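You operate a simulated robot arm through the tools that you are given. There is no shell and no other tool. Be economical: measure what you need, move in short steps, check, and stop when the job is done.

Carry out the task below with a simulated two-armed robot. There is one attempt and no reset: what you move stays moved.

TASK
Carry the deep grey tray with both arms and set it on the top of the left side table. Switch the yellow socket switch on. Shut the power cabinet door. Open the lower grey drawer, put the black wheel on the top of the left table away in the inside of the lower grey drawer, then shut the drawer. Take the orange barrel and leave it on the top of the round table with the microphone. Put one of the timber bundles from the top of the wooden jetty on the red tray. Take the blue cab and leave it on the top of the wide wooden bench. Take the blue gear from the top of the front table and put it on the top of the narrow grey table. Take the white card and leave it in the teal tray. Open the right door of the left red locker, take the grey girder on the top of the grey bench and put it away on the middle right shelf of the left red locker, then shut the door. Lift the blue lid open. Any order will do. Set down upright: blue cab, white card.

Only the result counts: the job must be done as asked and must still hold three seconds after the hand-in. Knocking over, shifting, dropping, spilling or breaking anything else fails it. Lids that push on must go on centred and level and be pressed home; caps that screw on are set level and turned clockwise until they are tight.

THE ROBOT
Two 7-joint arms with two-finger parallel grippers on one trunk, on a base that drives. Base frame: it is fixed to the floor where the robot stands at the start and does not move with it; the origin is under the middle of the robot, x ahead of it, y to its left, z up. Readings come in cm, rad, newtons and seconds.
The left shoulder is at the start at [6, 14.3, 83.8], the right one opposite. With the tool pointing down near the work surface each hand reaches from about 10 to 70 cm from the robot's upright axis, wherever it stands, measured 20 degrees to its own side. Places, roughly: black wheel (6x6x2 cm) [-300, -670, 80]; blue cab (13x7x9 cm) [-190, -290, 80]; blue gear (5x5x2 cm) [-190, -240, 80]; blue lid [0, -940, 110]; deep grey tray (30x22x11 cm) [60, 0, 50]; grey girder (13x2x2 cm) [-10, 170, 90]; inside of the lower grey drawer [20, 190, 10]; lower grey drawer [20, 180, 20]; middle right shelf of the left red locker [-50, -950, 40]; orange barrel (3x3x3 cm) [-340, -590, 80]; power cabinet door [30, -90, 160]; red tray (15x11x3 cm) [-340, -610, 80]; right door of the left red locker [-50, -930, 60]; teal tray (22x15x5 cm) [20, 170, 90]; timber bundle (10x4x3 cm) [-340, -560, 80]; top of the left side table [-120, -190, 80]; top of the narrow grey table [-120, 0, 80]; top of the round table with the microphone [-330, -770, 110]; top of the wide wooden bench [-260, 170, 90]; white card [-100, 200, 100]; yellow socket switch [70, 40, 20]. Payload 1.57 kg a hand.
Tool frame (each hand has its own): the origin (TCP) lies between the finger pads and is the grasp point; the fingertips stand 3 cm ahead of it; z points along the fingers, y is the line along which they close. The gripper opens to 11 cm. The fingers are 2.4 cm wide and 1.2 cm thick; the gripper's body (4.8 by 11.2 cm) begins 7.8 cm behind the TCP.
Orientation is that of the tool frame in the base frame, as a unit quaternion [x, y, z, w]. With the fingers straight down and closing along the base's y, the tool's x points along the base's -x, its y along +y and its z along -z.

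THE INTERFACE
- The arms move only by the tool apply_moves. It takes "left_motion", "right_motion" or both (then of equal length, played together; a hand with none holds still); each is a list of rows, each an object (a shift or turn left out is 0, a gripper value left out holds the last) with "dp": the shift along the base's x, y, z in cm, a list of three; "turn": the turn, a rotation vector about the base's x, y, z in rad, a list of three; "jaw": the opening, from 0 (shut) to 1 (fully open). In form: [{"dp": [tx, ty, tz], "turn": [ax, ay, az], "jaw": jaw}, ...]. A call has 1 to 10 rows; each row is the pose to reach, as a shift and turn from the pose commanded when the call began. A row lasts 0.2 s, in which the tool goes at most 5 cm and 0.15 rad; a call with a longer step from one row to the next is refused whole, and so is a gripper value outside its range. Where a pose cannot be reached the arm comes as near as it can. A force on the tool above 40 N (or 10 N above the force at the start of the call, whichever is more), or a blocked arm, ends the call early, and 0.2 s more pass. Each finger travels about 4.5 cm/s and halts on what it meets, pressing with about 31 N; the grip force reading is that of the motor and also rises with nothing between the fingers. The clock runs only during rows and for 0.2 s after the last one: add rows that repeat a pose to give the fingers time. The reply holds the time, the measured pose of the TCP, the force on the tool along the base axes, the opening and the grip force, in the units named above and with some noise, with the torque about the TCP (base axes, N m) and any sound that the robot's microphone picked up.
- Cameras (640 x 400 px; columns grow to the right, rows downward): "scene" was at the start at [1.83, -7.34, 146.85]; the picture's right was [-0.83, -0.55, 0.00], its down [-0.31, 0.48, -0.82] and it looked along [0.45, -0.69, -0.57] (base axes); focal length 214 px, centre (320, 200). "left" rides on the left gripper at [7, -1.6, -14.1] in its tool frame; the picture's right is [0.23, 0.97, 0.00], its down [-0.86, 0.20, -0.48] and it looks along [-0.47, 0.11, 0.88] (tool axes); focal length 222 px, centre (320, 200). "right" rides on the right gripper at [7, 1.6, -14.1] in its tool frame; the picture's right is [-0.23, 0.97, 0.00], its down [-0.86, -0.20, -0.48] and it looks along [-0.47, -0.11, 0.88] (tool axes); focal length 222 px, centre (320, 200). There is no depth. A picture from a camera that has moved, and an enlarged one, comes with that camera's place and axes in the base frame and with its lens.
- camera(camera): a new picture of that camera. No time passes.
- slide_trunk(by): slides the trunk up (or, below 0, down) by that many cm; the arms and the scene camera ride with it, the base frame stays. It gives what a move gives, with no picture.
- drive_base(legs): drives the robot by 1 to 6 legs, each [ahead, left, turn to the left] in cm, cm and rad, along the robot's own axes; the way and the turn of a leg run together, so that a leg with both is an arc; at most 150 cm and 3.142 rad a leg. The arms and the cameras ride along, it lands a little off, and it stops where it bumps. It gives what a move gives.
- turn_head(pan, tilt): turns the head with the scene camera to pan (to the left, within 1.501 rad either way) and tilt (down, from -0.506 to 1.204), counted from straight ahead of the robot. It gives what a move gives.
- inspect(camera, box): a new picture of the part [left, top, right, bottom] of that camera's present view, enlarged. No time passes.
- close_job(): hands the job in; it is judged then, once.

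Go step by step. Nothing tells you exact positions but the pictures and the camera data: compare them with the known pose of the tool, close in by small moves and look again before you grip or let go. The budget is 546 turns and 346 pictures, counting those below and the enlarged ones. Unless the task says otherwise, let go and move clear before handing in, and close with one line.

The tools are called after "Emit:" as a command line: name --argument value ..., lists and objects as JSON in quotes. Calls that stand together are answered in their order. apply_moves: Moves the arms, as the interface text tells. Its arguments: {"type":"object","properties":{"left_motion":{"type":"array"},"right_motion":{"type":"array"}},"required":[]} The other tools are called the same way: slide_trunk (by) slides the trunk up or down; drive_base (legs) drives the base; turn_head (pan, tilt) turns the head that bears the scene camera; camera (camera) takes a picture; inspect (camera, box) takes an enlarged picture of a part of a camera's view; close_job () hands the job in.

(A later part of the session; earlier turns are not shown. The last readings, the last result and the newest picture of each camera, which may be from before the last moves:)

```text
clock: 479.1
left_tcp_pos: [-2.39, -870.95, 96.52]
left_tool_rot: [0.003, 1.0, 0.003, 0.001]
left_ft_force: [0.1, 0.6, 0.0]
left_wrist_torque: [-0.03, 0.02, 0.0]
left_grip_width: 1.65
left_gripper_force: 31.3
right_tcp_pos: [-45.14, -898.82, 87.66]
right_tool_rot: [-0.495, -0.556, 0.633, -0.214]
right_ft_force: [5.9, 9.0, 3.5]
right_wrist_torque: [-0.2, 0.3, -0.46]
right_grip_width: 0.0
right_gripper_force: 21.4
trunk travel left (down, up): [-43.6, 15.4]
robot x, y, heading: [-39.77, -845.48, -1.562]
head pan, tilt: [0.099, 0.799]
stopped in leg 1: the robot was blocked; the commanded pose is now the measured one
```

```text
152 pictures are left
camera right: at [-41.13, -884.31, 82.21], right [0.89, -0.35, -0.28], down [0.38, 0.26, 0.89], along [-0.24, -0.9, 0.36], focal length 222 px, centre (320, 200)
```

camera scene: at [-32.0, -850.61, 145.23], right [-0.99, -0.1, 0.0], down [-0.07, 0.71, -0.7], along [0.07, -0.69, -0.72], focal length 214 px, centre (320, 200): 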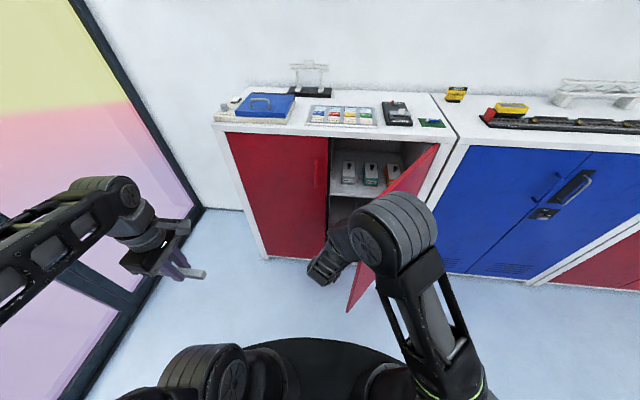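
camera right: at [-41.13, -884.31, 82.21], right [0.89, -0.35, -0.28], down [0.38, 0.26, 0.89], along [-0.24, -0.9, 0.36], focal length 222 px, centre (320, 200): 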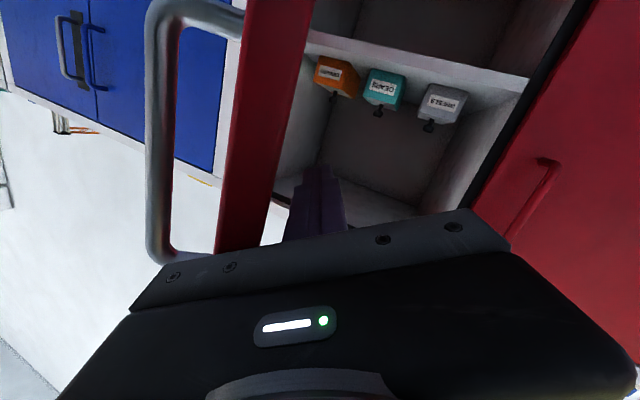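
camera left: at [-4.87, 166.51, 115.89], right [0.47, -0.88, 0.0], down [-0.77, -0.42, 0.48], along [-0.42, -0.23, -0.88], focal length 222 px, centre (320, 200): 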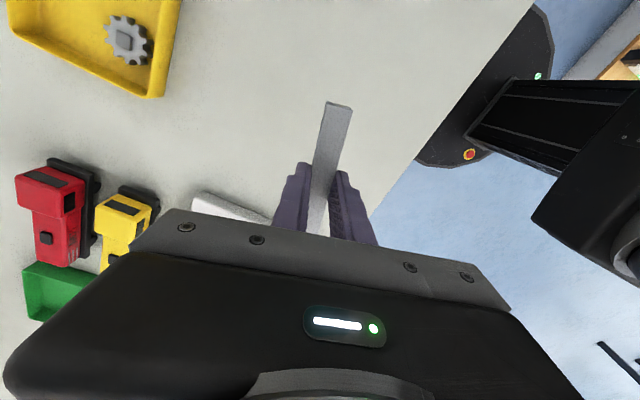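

The door resists firmly at this angle, so it is at its full opening (~57°). I'll insert the girder diagonally through that gap. First I back away and park the right hand at my right side.

Emit:
drive_base --legs '[[-25, 8, 0]]'

Emit:
apply_moves --right_motion '[{"dp": [0, 1, 0], "turn": [0.128, -0.074, 0]}, {"dp": [0, 2, 0], "turn": [0.256, -0.148, 0]}, {"dp": [-1, 3, 0], "turn": [0.384, -0.222, 0]}, {"dp": [-2, 4, 0], "turn": [0.512, -0.296, 0]}, {"dp": [-4, 5, 0], "turn": [0.64, -0.37, 0]}, {"dp": [-6, 6, 0], "turn": [0.768, -0.444, 0]}, {"dp": [-9, 8, 0], "turn": [0.896, -0.518, 0]}, {"dp": [-12, 10, 0], "turn": [1.024, -0.592, 0]}, {"dp": [-15, 12, 0], "turn": [1.152, -0.666, 0]}, {"dp": [-18, 14, 0], "turn": [1.28, -0.74, 0]}]'

Emit:
apply_moves --right_motion '[{"dp": [-3, 3, 0]}, {"dp": [-6, 6, 0]}, {"dp": [-9, 9, 0]}, {"dp": [-12, 12, 0]}, {"dp": [-14, 15, 0]}, {"dp": [-16, 18, 0]}, {"dp": [-17, 21, 0]}]' --left_motion '[{"turn": [-0.13, 0, 0]}, {"turn": [-0.26, 0, 0]}, {"turn": [-0.39, 0, 0]}, {"turn": [-0.52, 0, 0]}, {"turn": [-0.65, 0, 0]}, {"turn": [-0.78, 0, 0]}, {"turn": [-0.78, 0, 0]}]'

Emit:
camera --camera "scene"

```text
clock: 481.0
left_tcp_pos: [5.63, -845.88, 96.41]
left_tool_rot: [0.004, 1.0, 0.003, 0.0]
left_ft_force: [0.2, 0.5, 0.3]
left_wrist_torque: [0.01, 0.03, -0.01]
left_grip_width: 1.69
left_gripper_force: 30.5
right_tcp_pos: [-37.32, -873.77, 87.44]
right_tool_rot: [-0.496, -0.556, 0.632, -0.213]
right_ft_force: [-0.1, 0.2, 0.3]
right_wrist_torque: [0.01, -0.02, 0.02]
right_grip_width: 0.03
right_gripper_force: 21.2
trunk travel left (down, up): [-43.6, 15.4]
robot x, y, heading: [-31.93, -820.52, -1.561]
head pan, tilt: [0.099, 0.799]
```

```text
clock: 483.2
left_tcp_pos: [5.39, -845.85, 96.48]
left_tool_rot: [0.004, 1.0, 0.003, 0.001]
left_ft_force: [0.1, 0.5, -0.2]
left_wrist_torque: [-0.01, 0.01, 0.02]
left_grip_width: 1.66
left_gripper_force: 31.1
right_tcp_pos: [-55.38, -859.68, 87.37]
right_tool_rot: [0.704, 0.707, 0.025, 0.055]
right_ft_force: [0.0, 0.0, 0.5]
right_wrist_torque: [-0.02, 0.0, -0.01]
right_grip_width: 0.0
right_gripper_force: 21.4
trunk travel left (down, up): [-43.6, 15.4]
robot x, y, heading: [-31.93, -820.16, -1.557]
head pan, tilt: [0.099, 0.799]
```

```text
clock: 484.8
left_tcp_pos: [7.09, -846.15, 98.01]
left_tool_rot: [0.003, 0.926, -0.378, 0.001]
left_ft_force: [0.8, -0.1, -0.9]
left_wrist_torque: [0.0, 0.02, -0.01]
left_grip_width: 1.69
left_gripper_force: 31.3
left hand out of reach, approached as far as the arm can: row 5, 6, 7
right_tcp_pos: [-68.72, -842.75, 85.4]
right_tool_rot: [0.705, 0.707, 0.024, 0.054]
right_ft_force: [0.5, 1.4, 1.0]
right_wrist_torque: [0.0, -0.02, 0.02]
right_grip_width: 0.0
right_gripper_force: 21.6
right hand out of reach, approached as far as the arm can: row 5, 6, 7
trunk travel left (down, up): [-43.6, 15.4]
robot x, y, heading: [-31.9, -820.48, -1.564]
head pan, tilt: [0.099, 0.799]
```

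```text
151 pictures are left
camera scene: at [-31.09, -825.53, 145.22], right [-0.99, -0.11, 0.0], down [-0.08, 0.71, -0.7], along [0.08, -0.69, -0.72], focal length 214 px, centre (320, 200)
```

scene: 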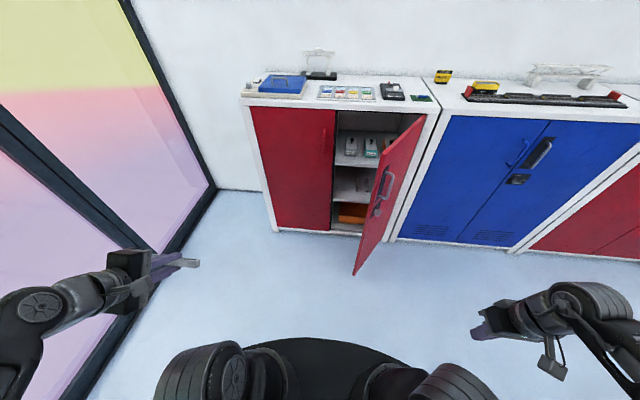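

Emit:
inspect --camera "scene" --box '[310, 90, 430, 240]'

```text
2.67 times, centred on (370, 165) of scene
camera zoom: at [-31.09, -825.53, 145.22], right [-0.99, -0.11, 0.0], down [-0.08, 0.71, -0.7], along [0.08, -0.69, -0.72], focal length 572 px, centre (187, 293)
```

zoom: 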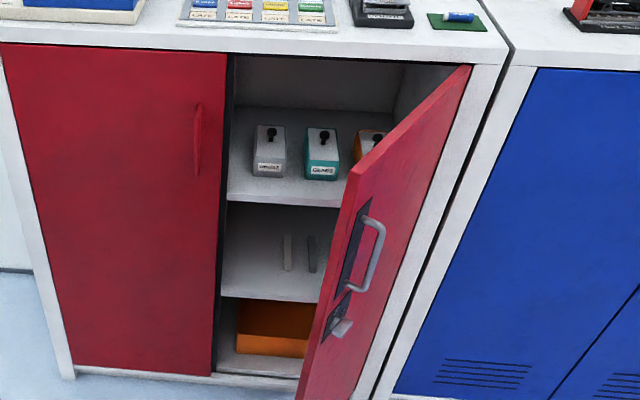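

Clear view: the middle shelf (z≈41) holds two small girders near x≈−45 and −51; the front-left part is free. I bring the left hand (pitched 45°) in front of the robot's centre.

Emit:
apply_moves --left_motion '[{"dp": [-4, -2.5, 0]}, {"dp": [-8, -5, 0]}, {"dp": [-12, -7.5, 0]}, {"dp": [-16, -10, 0]}, {"dp": [-20, -12.5, 0]}, {"dp": [-24.5, -14.5, 0]}, {"dp": [-29, -16.5, 0]}, {"dp": [-33.5, -18, 0]}, {"dp": [-38, -19, 0]}, {"dp": [-42.5, -19.5, 0]}]'

Emit:
slide_trunk --by -38

Emit:
camera --camera "scene"

```text
clock: 487.1
left_tcp_pos: [-38.32, -863.47, 98.93]
left_tool_rot: [0.01, 0.935, -0.345, -0.083]
left_ft_force: [1.1, 0.8, -1.0]
left_wrist_torque: [0.0, 0.01, -0.02]
left_grip_width: 1.66
left_gripper_force: 30.9
left hand out of reach, approached as far as the arm can: row 1, 2, 3, 4, 5, 6
right_tcp_pos: [-68.68, -842.85, 85.34]
right_tool_rot: [0.705, 0.707, 0.024, 0.055]
right_ft_force: [0.1, -0.3, -0.3]
right_wrist_torque: [0.0, 0.01, -0.02]
right_grip_width: 0.0
right_gripper_force: 21.5
trunk travel left (down, up): [-43.6, 15.4]
robot x, y, heading: [-31.99, -820.58, -1.566]
head pan, tilt: [0.099, 0.799]
stopped in row 10 (left hand): the arm was blocked; the commanded pose is now the measured one
```

```text
clock: 490.8
left_tcp_pos: [-38.32, -863.51, 60.85]
left_tool_rot: [0.009, 0.935, -0.345, -0.083]
left_ft_force: [0.2, 0.7, -0.2]
left_wrist_torque: [0.05, -0.01, -0.05]
left_grip_width: 1.69
left_gripper_force: 30.5
right_tcp_pos: [-68.62, -842.81, 47.34]
right_tool_rot: [0.705, 0.707, 0.025, 0.055]
right_ft_force: [-0.4, -0.3, -0.2]
right_wrist_torque: [-0.01, -0.02, 0.01]
right_grip_width: 0.0
right_gripper_force: 20.7
trunk travel left (down, up): [-5.6, 53.4]
robot x, y, heading: [-31.97, -820.43, -1.561]
head pan, tilt: [0.099, 0.799]
```

```text
149 pictures are left
camera scene: at [-31.09, -825.49, 107.23], right [-0.99, -0.11, 0.0], down [-0.08, 0.71, -0.7], along [0.08, -0.69, -0.72], focal length 214 px, centre (320, 200)
```

scene: 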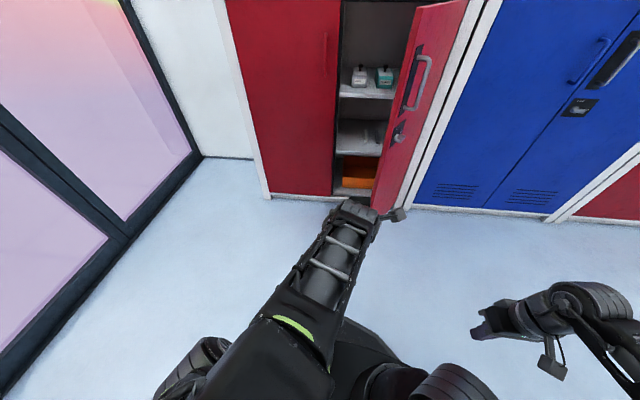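

The left hand is in front at z≈61. I level the girder's roll, lower the hand, and drive in line with the gap.

Emit:
apply_moves --left_motion '[{"dp": [0, -3, -3], "turn": [0, -0.05, 0]}, {"dp": [0, -6, -6], "turn": [0, -0.1, 0]}, {"dp": [0, -9, -9], "turn": [0, -0.15, 0]}, {"dp": [0, -12, -12], "turn": [0, -0.15, 0]}, {"dp": [0, -14, -14], "turn": [0, -0.15, 0]}, {"dp": [0, -14, -14], "turn": [0, -0.15, 0]}]'

Emit:
drive_base --legs '[[0, 7, 0], [15, 0, 0]]'

Emit:
camera --camera "scene"

Emit:
camera --camera "left"

```text
clock: 491.4
left_tcp_pos: [-47.38, -861.58, 61.29]
left_tool_rot: [0.104, 0.921, -0.346, -0.148]
left_ft_force: [-0.7, 0.6, 0.1]
left_wrist_torque: [0.01, 0.01, 0.01]
left_grip_width: 1.66
left_gripper_force: 31.0
right_tcp_pos: [-68.64, -842.74, 47.4]
right_tool_rot: [0.705, 0.707, 0.024, 0.055]
right_ft_force: [-0.2, 0.3, 0.0]
right_wrist_torque: [0.0, -0.01, -0.01]
right_grip_width: 0.0
right_gripper_force: 22.0
trunk travel left (down, up): [-5.6, 53.4]
robot x, y, heading: [-32.21, -820.66, -1.561]
head pan, tilt: [0.099, 0.799]
stopped in row 2 (left hand): the arm was blocked; the commanded pose is now the measured one
```

```text
clock: 493.3
left_tcp_pos: [-40.25, -876.21, 61.28]
left_tool_rot: [0.103, 0.921, -0.347, -0.146]
left_ft_force: [0.5, -0.1, -0.4]
left_wrist_torque: [0.02, 0.0, 0.03]
left_grip_width: 1.69
left_gripper_force: 31.4
right_tcp_pos: [-61.72, -857.78, 47.36]
right_tool_rot: [0.704, 0.707, 0.024, 0.055]
right_ft_force: [-0.6, 0.0, -0.2]
right_wrist_torque: [0.0, 0.01, -0.02]
right_grip_width: 0.01
right_gripper_force: 21.7
trunk travel left (down, up): [-5.6, 53.4]
robot x, y, heading: [-24.77, -835.53, -1.558]
head pan, tilt: [0.099, 0.799]
```

```text
148 pictures are left
camera scene: at [-24.02, -840.36, 107.22], right [-0.99, -0.11, 0.0], down [-0.08, 0.71, -0.7], along [0.08, -0.69, -0.72], focal length 214 px, centre (320, 200)
```

scene: 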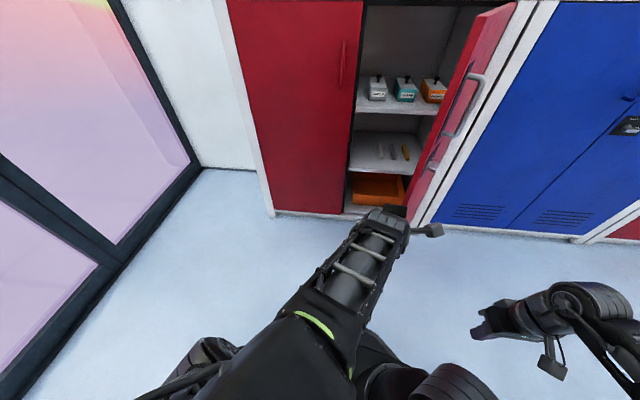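

```text
147 pictures are left
camera left: at [-42.06, -866.96, 73.88], right [-0.13, 0.79, -0.61], down [0.98, 0.19, 0.04], along [0.15, -0.59, -0.79], focal length 222 px, centre (320, 200)
```

left: 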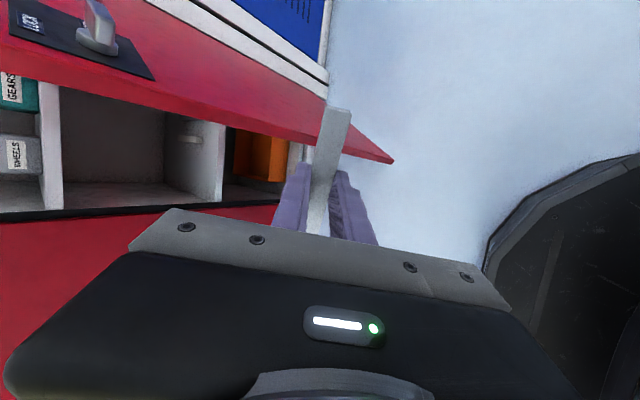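

The left arm fouls when crossing the centre. I move the left hand back to its own side with the orientation levelled, and will stand further right instead.

Emit:
apply_moves --left_motion '[{"dp": [4.5, 0, 0], "turn": [-0.01, -0.03, 0.04]}, {"dp": [9, 0, 0], "turn": [-0.02, -0.06, 0.08]}, {"dp": [13.5, 0, 0], "turn": [-0.03, -0.09, 0.14]}, {"dp": [18, 0, 0], "turn": [-0.04, -0.12, 0.2]}, {"dp": [22.5, 0, 0], "turn": [-0.05, -0.15, 0.25]}, {"dp": [27, 0, 0], "turn": [-0.06, -0.19, 0.3]}, {"dp": [31, 0, 0], "turn": [-0.06, -0.19, 0.3]}]'

Emit:
camera --camera "scene"

```text
clock: 495.1
left_tcp_pos: [-7.22, -876.88, 60.18]
left_tool_rot: [-0.03, 0.934, -0.357, -0.004]
left_ft_force: [0.2, -1.5, -0.9]
left_wrist_torque: [-0.02, -0.02, 0.01]
left_grip_width: 1.69
left_gripper_force: 30.7
right_tcp_pos: [-61.53, -857.99, 47.76]
right_tool_rot: [0.705, 0.707, 0.026, 0.052]
right_ft_force: [-0.9, -0.2, -0.8]
right_wrist_torque: [0.03, 0.02, -0.01]
right_grip_width: 0.01
right_gripper_force: 21.5
trunk travel left (down, up): [-5.6, 53.4]
robot x, y, heading: [-24.8, -835.28, -1.558]
head pan, tilt: [0.099, 0.799]
stopped in row 7 (left hand): the arm was blocked; the commanded pose is now the measured one
```

```text
146 pictures are left
camera scene: at [-23.88, -841.03, 107.54], right [-0.99, -0.11, 0.0], down [-0.08, 0.72, -0.69], along [0.08, -0.69, -0.72], focal length 214 px, centre (320, 200)
```

scene: 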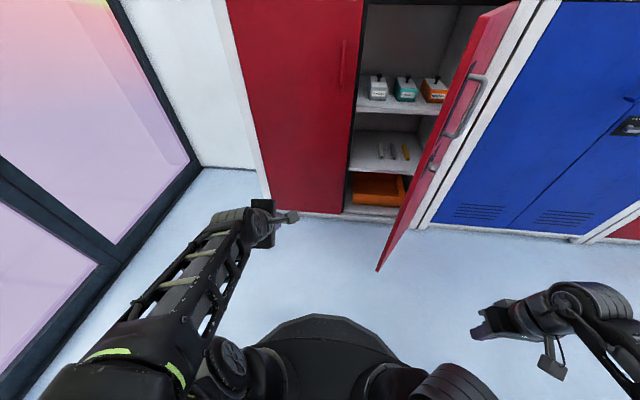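

Emit:
drive_base --legs '[[0, -25, 0]]'

Emit:
apply_moves --left_motion '[{"dp": [0, -3, -2]}, {"dp": [0, -6, -4]}, {"dp": [0, -9, -6]}, {"dp": [0, -12, -8]}, {"dp": [0, -15, -10]}]'

Emit:
camera --camera "scene"

Emit:
camera --camera "left"

```text
clock: 496.9
left_tcp_pos: [-31.91, -877.17, 59.69]
left_tool_rot: [-0.03, 0.934, -0.356, -0.004]
left_ft_force: [-0.5, 0.2, -0.8]
left_wrist_torque: [0.01, 0.0, -0.03]
left_grip_width: 1.68
left_gripper_force: 31.4
right_tcp_pos: [-86.16, -858.23, 47.22]
right_tool_rot: [0.705, 0.707, 0.027, 0.053]
right_ft_force: [-1.5, -0.4, -0.1]
right_wrist_torque: [0.0, -0.01, -0.03]
right_grip_width: 0.0
right_gripper_force: 21.3
trunk travel left (down, up): [-5.6, 53.4]
robot x, y, heading: [-49.43, -835.7, -1.562]
head pan, tilt: [0.099, 0.799]
```

```text
clock: 498.1
left_tcp_pos: [-32.04, -891.81, 50.14]
left_tool_rot: [-0.03, 0.932, -0.361, -0.005]
left_ft_force: [-0.2, -0.6, 0.5]
left_wrist_torque: [-0.02, -0.03, -0.02]
left_grip_width: 1.63
left_gripper_force: 30.6
right_tcp_pos: [-86.1, -858.02, 47.39]
right_tool_rot: [0.705, 0.707, 0.024, 0.055]
right_ft_force: [0.1, 0.1, 0.0]
right_wrist_torque: [0.0, 0.01, 0.0]
right_grip_width: 0.0
right_gripper_force: 21.3
trunk travel left (down, up): [-5.6, 53.4]
robot x, y, heading: [-49.51, -835.65, -1.558]
head pan, tilt: [0.099, 0.799]
```

```text
145 pictures are left
camera scene: at [-48.55, -840.61, 107.23], right [-0.99, -0.11, 0.0], down [-0.08, 0.71, -0.7], along [0.08, -0.69, -0.72], focal length 214 px, centre (320, 200)
```

scene: 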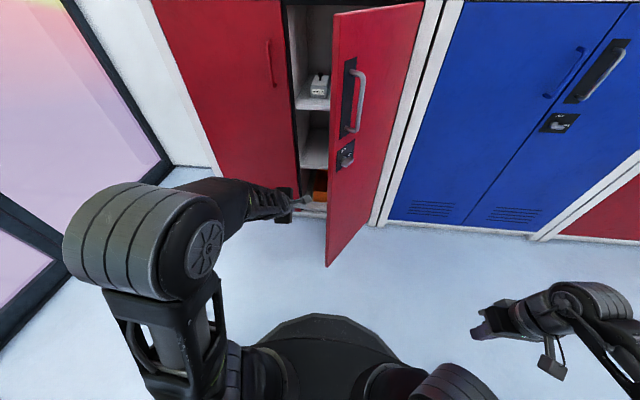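

```text
144 pictures are left
camera left: at [-39.03, -883.91, 61.85], right [-0.28, 0.71, -0.65], down [0.84, 0.51, 0.19], along [0.47, -0.49, -0.74], focal length 222 px, centre (320, 200)
```

left: 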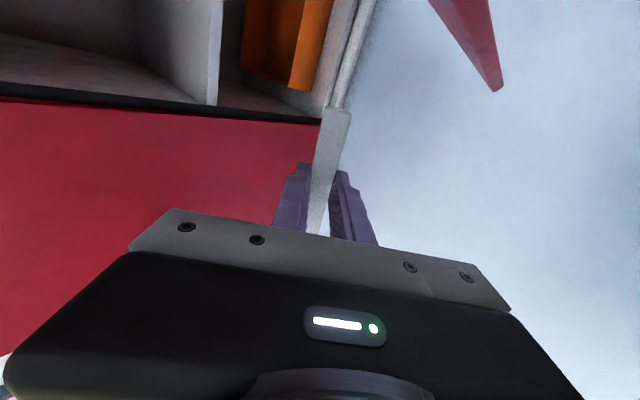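

The arm posture is good now. I extend the hand toward the opening, drifting −x, then drive in the rest.

Emit:
apply_moves --left_motion '[{"dp": [-0.5, -3, -0.5]}, {"dp": [-1, -6, -1]}, {"dp": [-1.5, -9, -1.5]}, {"dp": [-2, -12, -2]}, {"dp": [-2.5, -15, -2.5]}, {"dp": [-2.5, -15, -2.5]}]'

Emit:
camera --camera "left"

```text
clock: 499.5
left_tcp_pos: [-34.62, -906.94, 47.43]
left_tool_rot: [-0.029, 0.933, -0.359, -0.005]
left_ft_force: [-0.6, -0.6, -1.1]
left_wrist_torque: [-0.03, 0.0, -0.01]
left_grip_width: 1.69
left_gripper_force: 31.5
right_tcp_pos: [-86.13, -858.03, 47.26]
right_tool_rot: [0.704, 0.708, 0.024, 0.055]
right_ft_force: [0.5, -0.1, 0.0]
right_wrist_torque: [0.0, -0.01, 0.01]
right_grip_width: 0.0
right_gripper_force: 21.4
trunk travel left (down, up): [-5.6, 53.4]
robot x, y, heading: [-49.54, -835.56, -1.554]
head pan, tilt: [0.099, 0.799]
```

```text
143 pictures are left
camera left: at [-41.62, -899.08, 59.2], right [-0.28, 0.71, -0.65], down [0.84, 0.51, 0.2], along [0.47, -0.48, -0.74], focal length 222 px, centre (320, 200)
```

left: 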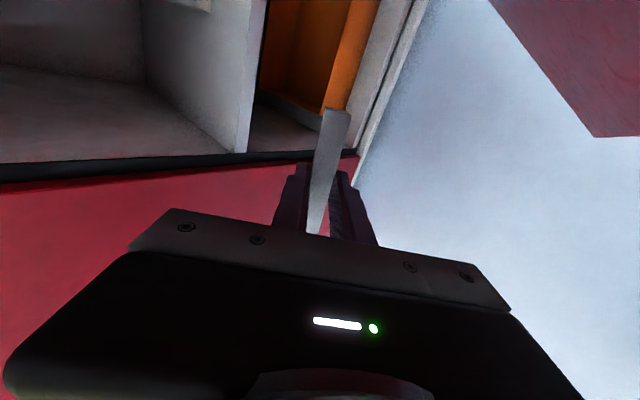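

The shelf top is at z≈42. I drive in 22 cm with a slight shift to the right.

Emit:
drive_base --legs '[[8, -3, 0], [13, 0, 0]]'

Emit:
camera --camera "left"

Emit:
camera --camera "scene"

```text
clock: 501.3
left_tcp_pos: [-36.23, -921.89, 47.14]
left_tool_rot: [-0.038, 0.934, -0.354, -0.003]
left_ft_force: [0.2, -0.5, 1.5]
left_wrist_torque: [0.03, 0.01, 0.01]
left_grip_width: 1.65
left_gripper_force: 30.7
right_tcp_pos: [-88.59, -874.02, 47.56]
right_tool_rot: [0.703, 0.709, 0.023, 0.056]
right_ft_force: [0.1, 0.3, 0.5]
right_wrist_torque: [-0.02, -0.02, 0.01]
right_grip_width: 0.01
right_gripper_force: 21.3
trunk travel left (down, up): [-5.6, 53.4]
robot x, y, heading: [-52.21, -851.31, -1.551]
head pan, tilt: [0.099, 0.799]
stopped in leg 2: the robot was blocked; the commanded pose is now the measured one
```

```text
142 pictures are left
camera left: at [-43.36, -914.39, 59.02], right [-0.3, 0.71, -0.64], down [0.83, 0.53, 0.2], along [0.48, -0.47, -0.74], focal length 222 px, centre (320, 200)
```

left: 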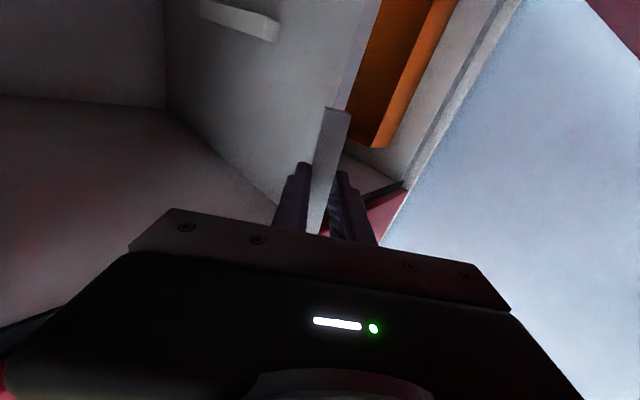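

```text
141 pictures are left
camera scene: at [-51.05, -856.14, 107.27], right [-0.99, -0.12, 0.0], down [-0.08, 0.71, -0.7], along [0.08, -0.69, -0.72], focal length 214 px, centre (320, 200)
```

scene: 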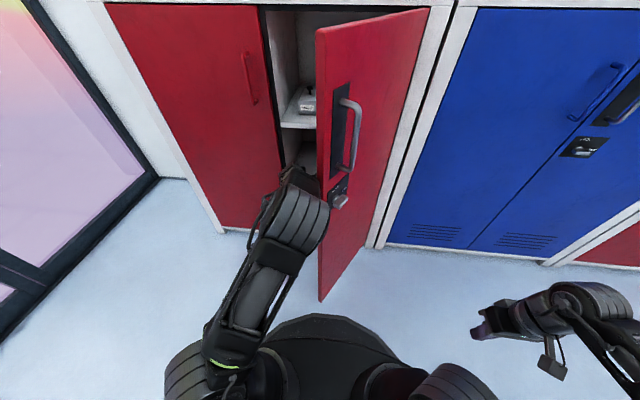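

The base stopped at the door's foot, but the hand is nearly in. I extend the arm the remaining distance.

Emit:
apply_moves --left_motion '[{"dp": [-0.5, -2.5, 0]}, {"dp": [-1, -5, 0]}, {"dp": [-1, -7.5, 0]}, {"dp": [-1, -9, 0]}, {"dp": [-1, -9, 0]}]'

Emit:
camera --camera "left"

```text
clock: 502.5
left_tcp_pos: [-39.13, -927.15, 47.7]
left_tool_rot: [-0.036, 0.935, -0.354, -0.002]
left_ft_force: [0.2, -0.9, -0.7]
left_wrist_torque: [-0.01, 0.0, 0.03]
left_grip_width: 1.66
left_gripper_force: 31.0
left hand out of reach, approached as far as the arm can: row 2, 3, 4, 5
right_tcp_pos: [-88.8, -873.99, 47.43]
right_tool_rot: [0.704, 0.708, 0.024, 0.055]
right_ft_force: [-0.6, 1.2, 0.4]
right_wrist_torque: [-0.02, 0.01, 0.03]
right_grip_width: 0.0
right_gripper_force: 21.2
trunk travel left (down, up): [-5.6, 53.4]
robot x, y, heading: [-52.15, -851.78, -1.561]
head pan, tilt: [0.099, 0.799]
```

```text
140 pictures are left
camera left: at [-46.29, -919.54, 59.6], right [-0.29, 0.71, -0.64], down [0.83, 0.52, 0.2], along [0.48, -0.47, -0.74], focal length 222 px, centre (320, 200)
```

left: 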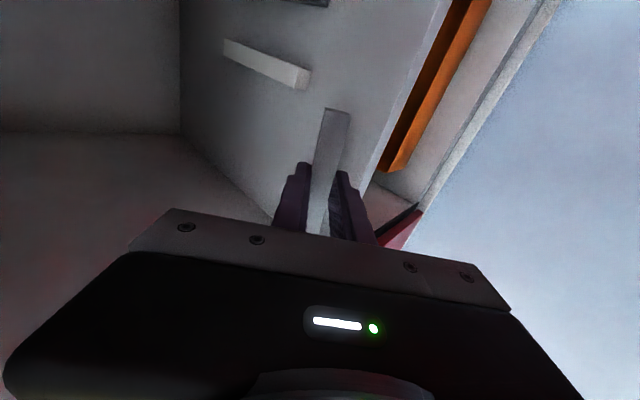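

The girder is just over the shelf's front edge. I flatten the hand's pitch to gain depth.

Emit:
apply_moves --left_motion '[{"dp": [0, -1, 0], "turn": [-0.07, 0, 0]}, {"dp": [0, -2, 0], "turn": [-0.14, 0, 0]}, {"dp": [0, -3, 0], "turn": [-0.21, 0, 0]}, {"dp": [0, -4, 0], "turn": [-0.28, 0, 0]}, {"dp": [0, -5, 0], "turn": [-0.35, 0, 0]}, {"dp": [0, -5, 0], "turn": [-0.35, 0, 0]}]'

Emit:
camera --camera "left"

```text
clock: 503.9
left_tcp_pos: [-39.24, -929.71, 47.78]
left_tool_rot: [-0.035, 0.893, -0.449, -0.006]
left_ft_force: [0.2, 0.1, 0.0]
left_wrist_torque: [-0.01, 0.0, 0.0]
left_grip_width: 1.69
left_gripper_force: 31.3
left hand out of reach, approached as far as the arm can: row 3, 4, 5, 6
right_tcp_pos: [-88.78, -874.02, 47.41]
right_tool_rot: [0.703, 0.708, 0.025, 0.055]
right_ft_force: [0.3, -0.2, 0.3]
right_wrist_torque: [-0.01, -0.01, 0.03]
right_grip_width: 0.0
right_gripper_force: 20.8
trunk travel left (down, up): [-5.6, 53.4]
robot x, y, heading: [-52.27, -851.44, -1.556]
head pan, tilt: [0.099, 0.799]
```

```text
139 pictures are left
camera left: at [-46.25, -919.85, 57.79], right [-0.29, 0.56, -0.77], down [0.83, 0.55, 0.09], along [0.48, -0.61, -0.63], focal length 222 px, centre (320, 200)
```

left: 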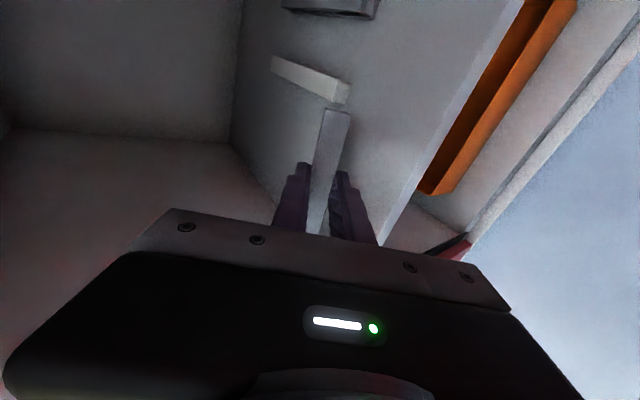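

Now the girder is ~5 cm inside and clear of the others. I lower until contact and release gently.

Emit:
apply_moves --left_motion '[{"dp": [0, 0, -0.7]}, {"dp": [0, 0, -1.4]}, {"dp": [0, 0, -2.1]}, {"dp": [0, 0, -2.8]}, {"dp": [0, 0, -2.8]}]'

Emit:
camera --camera "left"

```text
clock: 505.1
left_tcp_pos: [-39.46, -929.21, 45.43]
left_tool_rot: [-0.035, 0.892, -0.451, -0.005]
left_ft_force: [0.6, -4.1, 6.9]
left_wrist_torque: [-0.2, -0.09, -0.03]
left_grip_width: 1.65
left_gripper_force: 31.0
left hand out of reach, approached as far as the arm can: row 2, 3, 4, 5
right_tcp_pos: [-88.79, -873.97, 47.4]
right_tool_rot: [0.704, 0.708, 0.024, 0.055]
right_ft_force: [-1.5, -0.6, 0.4]
right_wrist_torque: [-0.02, -0.01, -0.03]
right_grip_width: 0.03
right_gripper_force: 20.6
trunk travel left (down, up): [-5.6, 53.4]
robot x, y, heading: [-52.47, -851.84, -1.557]
head pan, tilt: [0.099, 0.799]
```

```text
138 pictures are left
camera left: at [-46.66, -919.2, 55.38], right [-0.29, 0.56, -0.77], down [0.83, 0.55, 0.09], along [0.48, -0.62, -0.63], focal length 222 px, centre (320, 200)
```

left: 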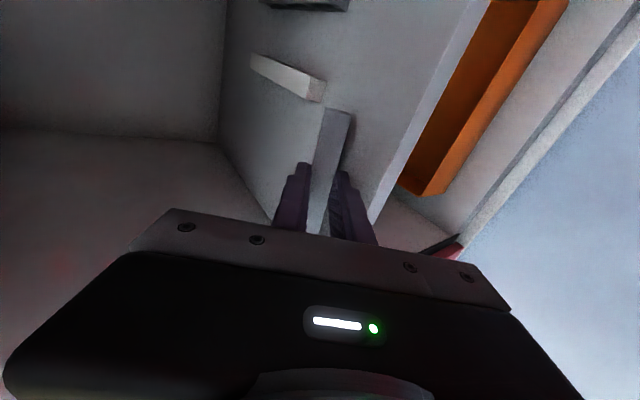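

Emit:
apply_moves --left_motion '[{"dp": [0, 0, 0.2], "jaw": 0.22}, {"dp": [0, 0, 0.5], "jaw": 0.3}, {"dp": [0, 0, 0.9], "jaw": 0.4}, {"dp": [0, 0, 1.3], "jaw": 0.5}, {"dp": [0, 0, 1.6]}, {"dp": [0, 1, 2]}, {"dp": [0, 2, 2.6]}]'

Emit:
camera --camera "left"

```text
clock: 506.7
left_tcp_pos: [-39.62, -926.98, 47.9]
left_tool_rot: [-0.035, 0.893, -0.449, -0.006]
left_ft_force: [0.1, -0.4, 0.1]
left_wrist_torque: [0.01, -0.01, 0.0]
left_grip_width: 5.47
left_gripper_force: 0.0
right_tcp_pos: [-88.78, -873.98, 47.32]
right_tool_rot: [0.704, 0.708, 0.024, 0.055]
right_ft_force: [0.1, 0.2, -0.3]
right_wrist_torque: [0.0, 0.0, 0.02]
right_grip_width: 0.0
right_gripper_force: 21.3
trunk travel left (down, up): [-5.6, 53.4]
robot x, y, heading: [-52.11, -851.3, -1.559]
head pan, tilt: [0.099, 0.799]
```

```text
137 pictures are left
camera left: at [-46.68, -917.06, 57.76], right [-0.29, 0.57, -0.77], down [0.83, 0.55, 0.09], along [0.48, -0.61, -0.63], focal length 222 px, centre (320, 200)
```

left: 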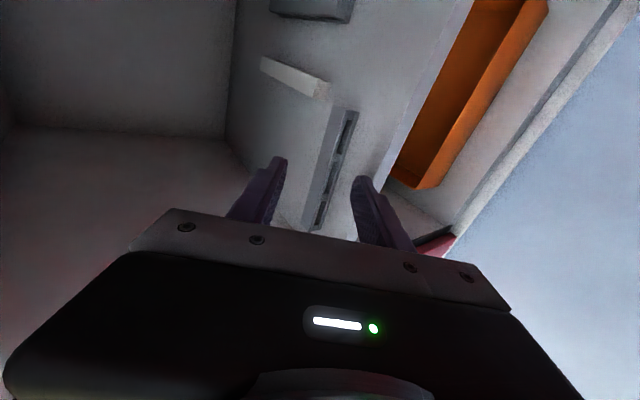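

The girder lies on the shelf. I lift a bit more and withdraw the hand, then back the base off.

Emit:
apply_moves --left_motion '[{"dp": [0, 0.5, 2]}, {"dp": [0.5, 2.5, 4]}, {"dp": [1, 6, 5]}, {"dp": [2, 10, 5]}, {"dp": [3, 14, 5]}, {"dp": [4, 18, 5]}]'

Emit:
drive_base --legs '[[-28, 4, 0]]'

Emit:
camera --camera "scene"

```text
clock: 508.1
left_tcp_pos: [-35.47, -909.01, 52.73]
left_tool_rot: [-0.035, 0.892, -0.45, -0.006]
left_ft_force: [0.5, 0.7, -0.1]
left_wrist_torque: [0.0, -0.03, 0.0]
left_grip_width: 5.48
left_gripper_force: 0.0
right_tcp_pos: [-88.92, -873.93, 47.25]
right_tool_rot: [0.704, 0.708, 0.024, 0.055]
right_ft_force: [0.1, 0.1, -0.2]
right_wrist_torque: [-0.01, 0.05, -0.02]
right_grip_width: 0.0
right_gripper_force: 21.1
trunk travel left (down, up): [-5.6, 53.4]
robot x, y, heading: [-52.44, -851.57, -1.556]
head pan, tilt: [0.099, 0.799]
```

```text
clock: 510.1
left_tcp_pos: [-32.09, -881.39, 52.69]
left_tool_rot: [-0.033, 0.893, -0.449, -0.006]
left_ft_force: [0.1, -0.6, -0.1]
left_wrist_torque: [-0.01, -0.01, -0.01]
left_grip_width: 5.49
left_gripper_force: 0.0
right_tcp_pos: [-85.23, -846.09, 47.45]
right_tool_rot: [0.704, 0.707, 0.024, 0.055]
right_ft_force: [-0.1, -0.4, 0.6]
right_wrist_torque: [0.01, 0.0, 0.01]
right_grip_width: 0.01
right_gripper_force: 21.6
trunk travel left (down, up): [-5.6, 53.4]
robot x, y, heading: [-48.36, -823.74, -1.564]
head pan, tilt: [0.099, 0.799]
```

```text
136 pictures are left
camera scene: at [-47.64, -828.74, 107.22], right [-0.99, -0.11, 0.0], down [-0.08, 0.71, -0.7], along [0.08, -0.69, -0.72], focal length 214 px, centre (320, 200)
```

scene: 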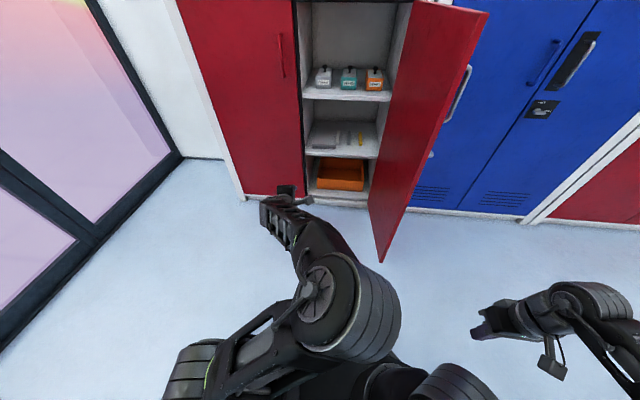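

The girder is placed, and the door has swung wide. Now I shut it: I retract the left hand, move closer, and bring the right hand to the door's outer side.

Emit:
apply_moves --left_motion '[{"dp": [0.5, 4, 0]}, {"dp": [1, 8, 0]}, {"dp": [2, 12, 0]}, {"dp": [3, 16, 0]}, {"dp": [5, 20, 0]}]' --right_motion '[{"dp": [0, -4, 2]}, {"dp": [0, -8, 4]}, {"dp": [0, -12, 6]}, {"dp": [0, -16, 7]}, {"dp": [0, -20, 8]}]'

Emit:
drive_base --legs '[[12, -6, 0]]'

Emit:
apply_moves --right_motion '[{"dp": [0, -4, 0]}, {"dp": [0, -8, 0]}, {"dp": [0, -12, 0]}, {"dp": [0, -15, 0]}]'

Emit:
camera --camera "scene"

```text
clock: 511.3
left_tcp_pos: [-26.54, -872.07, 57.18]
left_tool_rot: [-0.033, 0.893, -0.449, -0.007]
left_ft_force: [0.0, -0.7, -0.1]
left_wrist_torque: [-0.01, 0.01, 0.0]
left_grip_width: 5.49
left_gripper_force: 0.0
left hand out of reach, approached as far as the arm can: row 3, 4, 5
right_tcp_pos: [-85.28, -866.06, 55.36]
right_tool_rot: [0.706, 0.706, 0.025, 0.055]
right_ft_force: [0.2, 0.1, 0.4]
right_wrist_torque: [0.03, -0.01, 0.0]
right_grip_width: 0.03
right_gripper_force: 21.7
trunk travel left (down, up): [-5.6, 53.4]
robot x, y, heading: [-48.68, -823.46, -1.558]
head pan, tilt: [0.099, 0.799]
```

```text
clock: 512.6
left_tcp_pos: [-32.36, -883.91, 57.05]
left_tool_rot: [-0.034, 0.893, -0.449, -0.006]
left_ft_force: [0.5, 0.5, -0.8]
left_wrist_torque: [0.0, -0.02, 0.0]
left_grip_width: 5.52
left_gripper_force: 0.1
right_tcp_pos: [-90.96, -877.92, 55.34]
right_tool_rot: [0.704, 0.707, 0.024, 0.056]
right_ft_force: [0.4, -0.3, 0.0]
right_wrist_torque: [-0.03, 0.02, -0.02]
right_grip_width: 0.0
right_gripper_force: 21.2
trunk travel left (down, up): [-5.6, 53.4]
robot x, y, heading: [-54.54, -835.65, -1.557]
head pan, tilt: [0.099, 0.799]
```

```text
clock: 513.6
left_tcp_pos: [-32.45, -883.85, 57.2]
left_tool_rot: [-0.034, 0.893, -0.449, -0.007]
left_ft_force: [0.2, -0.3, -0.5]
left_wrist_torque: [0.03, 0.01, -0.01]
left_grip_width: 5.5
left_gripper_force: 0.0
right_tcp_pos: [-89.71, -891.64, 53.65]
right_tool_rot: [0.707, 0.705, 0.021, 0.057]
right_ft_force: [0.2, 1.0, 0.5]
right_wrist_torque: [0.02, 0.04, 0.0]
right_grip_width: 0.01
right_gripper_force: 21.1
right hand out of reach, approached as far as the arm can: row 3, 4
trunk travel left (down, up): [-5.6, 53.4]
robot x, y, heading: [-53.99, -835.64, -1.56]
head pan, tilt: [0.099, 0.799]
```

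```text
135 pictures are left
camera scene: at [-53.5, -840.58, 107.23], right [-0.99, -0.11, 0.0], down [-0.08, 0.71, -0.7], along [0.08, -0.69, -0.72], focal length 214 px, centre (320, 200)
```

scene: 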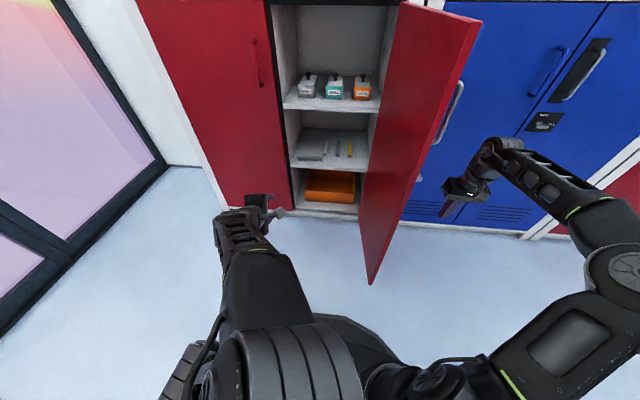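

Emit:
apply_moves --right_motion '[{"dp": [3, 0, 0]}, {"dp": [6, 0, 0]}, {"dp": [9, 0, 0]}, {"dp": [12, 0, 0]}, {"dp": [15, 0, 0]}, {"dp": [18, 0, 0]}, {"dp": [21, 0, 0]}, {"dp": [24, 0, 0]}, {"dp": [27, 0, 0]}, {"dp": [30, -0.5, 0]}]' --left_motion '[{"dp": [2, 1, 0]}, {"dp": [4, 2, 0]}, {"dp": [7, 3, 0]}, {"dp": [10, 4, 0]}, {"dp": [13, 4, 0]}, {"dp": [16, 4, 0]}, {"dp": [19, 4, 0]}, {"dp": [22, 4, 0]}, {"dp": [22, 4, 0]}, {"dp": [22, 4, 0]}]'

Emit:
camera --camera "scene"

```text
clock: 515.8
left_tcp_pos: [-10.19, -879.98, 57.25]
left_tool_rot: [-0.033, 0.893, -0.448, -0.007]
left_ft_force: [0.7, -0.8, -0.9]
left_wrist_torque: [-0.02, 0.0, 0.01]
left_grip_width: 5.5
left_gripper_force: 0.1
left hand out of reach, approached as far as the arm can: row 1, 2, 3, 4
right_tcp_pos: [-68.84, -884.42, 51.93]
right_tool_rot: [0.705, 0.706, 0.025, 0.059]
right_ft_force: [0.2, 0.5, 0.7]
right_wrist_torque: [-0.02, 0.0, -0.04]
right_grip_width: 0.01
right_gripper_force: 21.0
right hand out of reach, approached as far as the arm can: row 2, 3, 4, 5, 6, 7, 8, 9, 10
trunk travel left (down, up): [-5.6, 53.4]
robot x, y, heading: [-54.25, -835.69, -1.559]
head pan, tilt: [0.099, 0.799]
```

```text
134 pictures are left
camera scene: at [-53.48, -840.6, 107.22], right [-0.99, -0.11, 0.0], down [-0.08, 0.71, -0.7], along [0.08, -0.69, -0.72], focal length 214 px, centre (320, 200)
```

scene: 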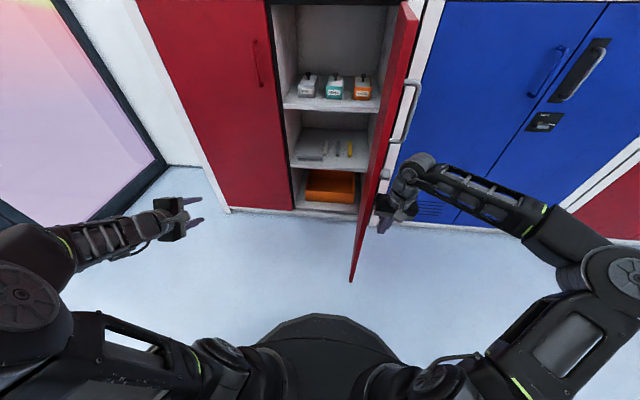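

Emit:
apply_moves --right_motion '[{"dp": [-4, 0, 0]}, {"dp": [-8, 0, 0]}]'

Emit:
slide_trunk --by 25

Emit:
apply_moves --right_motion '[{"dp": [0, -3, -4]}, {"dp": [0, -6, -8]}, {"dp": [0, -9, -12]}, {"dp": [0, -12, -16]}, {"dp": [3, -13, -16]}, {"dp": [6, -14, -16]}, {"dp": [9, -15, -16]}, {"dp": [12, -16, -16]}, {"dp": [15, -16, -16]}, {"dp": [18, -16, -16]}]'

Emit:
camera --camera "scene"

```text
clock: 516.4
left_tcp_pos: [-10.09, -879.93, 57.28]
left_tool_rot: [-0.033, 0.893, -0.449, -0.007]
left_ft_force: [0.7, -1.1, 0.5]
left_wrist_torque: [-0.01, 0.01, -0.03]
left_grip_width: 5.49
left_gripper_force: 0.1
right_tcp_pos: [-76.99, -884.19, 52.1]
right_tool_rot: [0.704, 0.707, 0.024, 0.055]
right_ft_force: [-0.5, -0.1, -0.9]
right_wrist_torque: [-0.03, 0.03, 0.05]
right_grip_width: 0.0
right_gripper_force: 21.4
trunk travel left (down, up): [-5.6, 53.4]
robot x, y, heading: [-54.29, -835.53, -1.556]
head pan, tilt: [0.099, 0.799]
```

```text
clock: 519.0
left_tcp_pos: [-10.22, -879.99, 82.14]
left_tool_rot: [-0.033, 0.893, -0.449, -0.006]
left_ft_force: [0.3, 0.2, -0.2]
left_wrist_torque: [0.01, -0.02, -0.01]
left_grip_width: 5.51
left_gripper_force: 0.1
right_tcp_pos: [-76.97, -884.0, 77.03]
right_tool_rot: [0.705, 0.707, 0.025, 0.056]
right_ft_force: [-0.3, 0.6, -0.7]
right_wrist_torque: [-0.01, 0.0, -0.01]
right_grip_width: 0.01
right_gripper_force: 21.3
trunk travel left (down, up): [-30.6, 28.4]
robot x, y, heading: [-54.61, -835.44, -1.563]
head pan, tilt: [0.099, 0.799]
```

```text
clock: 521.1
left_tcp_pos: [-10.2, -879.97, 82.23]
left_tool_rot: [-0.033, 0.893, -0.448, -0.006]
left_ft_force: [0.3, -0.4, -0.1]
left_wrist_torque: [0.01, 0.0, 0.02]
left_grip_width: 5.53
left_gripper_force: 0.1
right_tcp_pos: [-71.72, -891.13, 58.84]
right_tool_rot: [0.704, 0.707, 0.024, 0.057]
right_ft_force: [0.0, -0.1, 1.0]
right_wrist_torque: [-0.03, 0.0, -0.05]
right_grip_width: 0.0
right_gripper_force: 21.3
right hand out of reach, approached as far as the arm can: row 4, 5, 6, 7, 8, 9, 10
trunk travel left (down, up): [-30.6, 28.4]
robot x, y, heading: [-54.1, -835.7, -1.558]
head pan, tilt: [0.099, 0.799]
```

```text
133 pictures are left
camera scene: at [-53.49, -840.61, 132.22], right [-0.99, -0.11, 0.0], down [-0.08, 0.71, -0.7], along [0.08, -0.69, -0.72], focal length 214 px, centre (320, 200)
```

scene: 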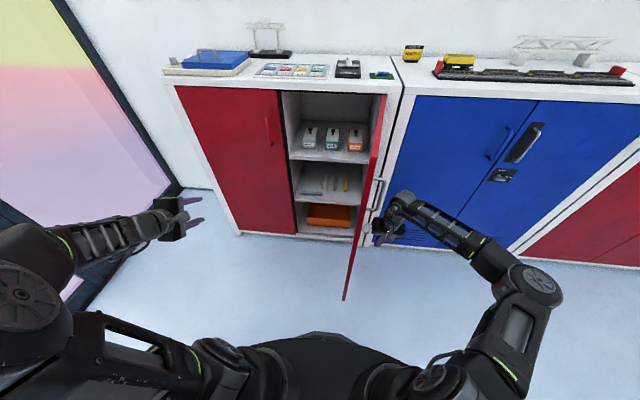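

The hand is against the door's outside. I now strafe the base left to push it shut.

Emit:
drive_base --legs '[[0, 14, 0]]'

Emit:
drive_base --legs '[[4, 12, 0]]'

Emit:
camera --camera "scene"

```text
clock: 522.5
left_tcp_pos: [3.97, -879.67, 82.32]
left_tool_rot: [-0.034, 0.893, -0.449, -0.006]
left_ft_force: [-0.6, 0.5, -0.5]
left_wrist_torque: [-0.03, 0.04, 0.03]
left_grip_width: 5.5
left_gripper_force: 0.0
right_tcp_pos: [-57.43, -890.97, 58.88]
right_tool_rot: [0.704, 0.707, 0.024, 0.056]
right_ft_force: [0.5, 0.2, 0.7]
right_wrist_torque: [0.01, 0.02, -0.03]
right_grip_width: 0.0
right_gripper_force: 21.2
trunk travel left (down, up): [-30.6, 28.4]
robot x, y, heading: [-40.54, -835.48, -1.558]
head pan, tilt: [0.099, 0.799]
```

```text
clock: 523.7
left_tcp_pos: [15.89, -883.75, 82.24]
left_tool_rot: [-0.033, 0.893, -0.449, -0.007]
left_ft_force: [0.0, -0.6, -0.7]
left_wrist_torque: [-0.01, -0.03, 0.0]
left_grip_width: 5.49
left_gripper_force: 0.0
right_tcp_pos: [-45.66, -894.74, 58.67]
right_tool_rot: [0.705, 0.707, 0.025, 0.056]
right_ft_force: [-0.4, 0.0, -0.9]
right_wrist_torque: [-0.02, 0.02, 0.0]
right_grip_width: 0.0
right_gripper_force: 21.1
trunk travel left (down, up): [-30.6, 28.4]
robot x, y, heading: [-27.88, -839.52, -1.558]
head pan, tilt: [0.099, 0.799]
```

```text
132 pictures are left
camera scene: at [-27.38, -844.28, 132.22], right [-0.99, -0.11, 0.0], down [-0.08, 0.71, -0.7], along [0.08, -0.69, -0.72], focal length 214 px, centre (320, 200)
```

scene: 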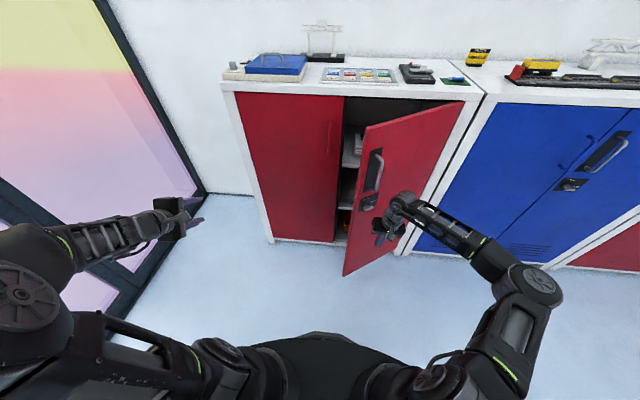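

Emit:
drive_base --legs '[[12, 3, 0], [14, 2, 0]]'

Emit:
camera --camera "scene"

```text
clock: 526.0
left_tcp_pos: [20.95, -909.77, 82.2]
left_tool_rot: [-0.033, 0.893, -0.448, -0.008]
left_ft_force: [0.6, -0.3, 0.0]
left_wrist_torque: [0.03, 0.0, 0.01]
left_grip_width: 5.5
left_gripper_force: 0.1
right_tcp_pos: [-40.51, -920.36, 58.75]
right_tool_rot: [0.705, 0.706, 0.028, 0.052]
right_ft_force: [-0.3, -0.9, 0.6]
right_wrist_torque: [0.02, 0.04, -0.01]
right_grip_width: 0.0
right_gripper_force: 21.4
trunk travel left (down, up): [-30.6, 28.4]
robot x, y, heading: [-23.0, -865.4, -1.564]
head pan, tilt: [0.099, 0.799]
stopped in leg 2: the force on the tool passed its limit at 47 N (the readings are from after the stop); the commanded pose is now the measured one
```

```text
131 pictures are left
camera scene: at [-22.18, -870.39, 132.22], right [-0.99, -0.11, 0.0], down [-0.08, 0.71, -0.7], along [0.08, -0.69, -0.72], focal length 214 px, centre (320, 200)
```

scene: 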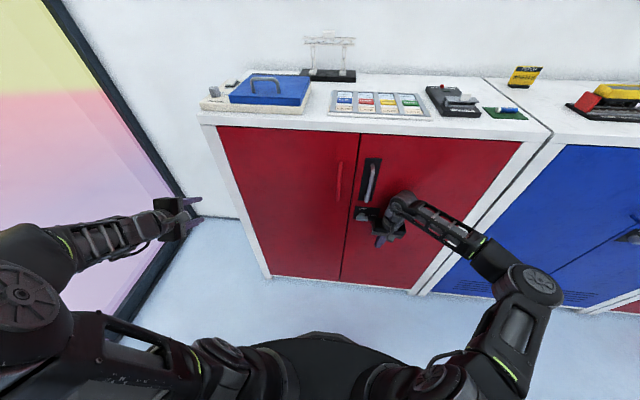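

Emit:
apply_moves --right_motion '[{"dp": [0, -0.8, 0]}, {"dp": [0, -1.6, 0]}, {"dp": [0, -2.4, 0]}]'

Emit:
inspect --camera "scene" --box '[300, 110, 460, 300]'

```text
clock: 526.6
left_tcp_pos: [21.05, -909.68, 82.31]
left_tool_rot: [-0.033, 0.893, -0.449, -0.008]
left_ft_force: [0.1, 0.9, 0.8]
left_wrist_torque: [-0.01, -0.01, 0.02]
left_grip_width: 5.51
left_gripper_force: 0.0
right_tcp_pos: [-40.71, -920.46, 58.64]
right_tool_rot: [0.703, 0.709, 0.032, 0.052]
right_ft_force: [1.9, 13.3, 6.3]
right_wrist_torque: [-1.32, 0.25, -0.26]
right_grip_width: 0.01
right_gripper_force: 20.8
right hand out of reach, approached as far as the arm can: row 1, 2
trunk travel left (down, up): [-30.6, 28.4]
robot x, y, heading: [-22.99, -865.62, -1.561]
head pan, tilt: [0.099, 0.799]
stopped in row 2 (right hand): the force on the tool passed its limit at 45 N (the readings are from after the stop); the commanded pose is now the measured one
```

```text
2.11 times, centred on (380, 205) of scene
camera zoom: at [-22.14, -870.14, 132.24], right [-0.99, -0.11, 0.0], down [-0.08, 0.71, -0.7], along [0.07, -0.69, -0.72], focal length 452 px, centre (194, 190)
```

zoom: 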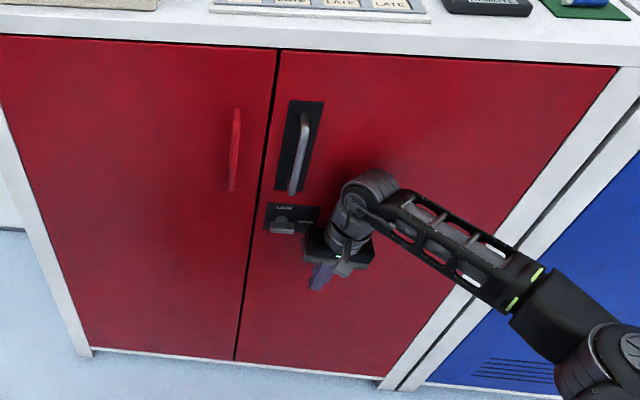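

The door is shut flush. Next the blue lid on the locker top; I take a closer look.

Emit:
inspect --camera "scene" --box '[190, 40, 360, 140]'

```text
3.76 times, centred on (275, 90) of scene
camera zoom: at [-22.14, -870.14, 132.24], right [-0.99, -0.11, 0.0], down [-0.08, 0.71, -0.7], along [0.07, -0.69, -0.72], focal length 807 px, centre (489, 614)
```

zoom: 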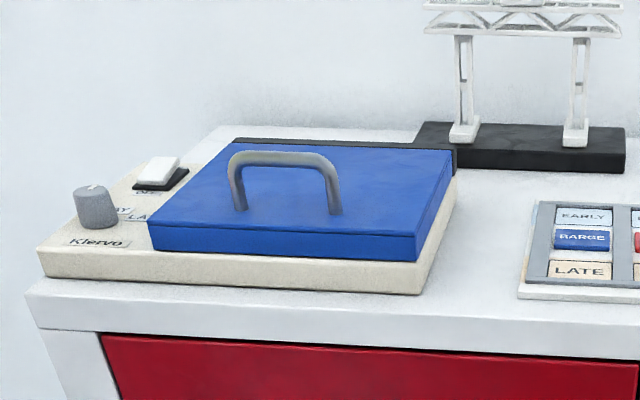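

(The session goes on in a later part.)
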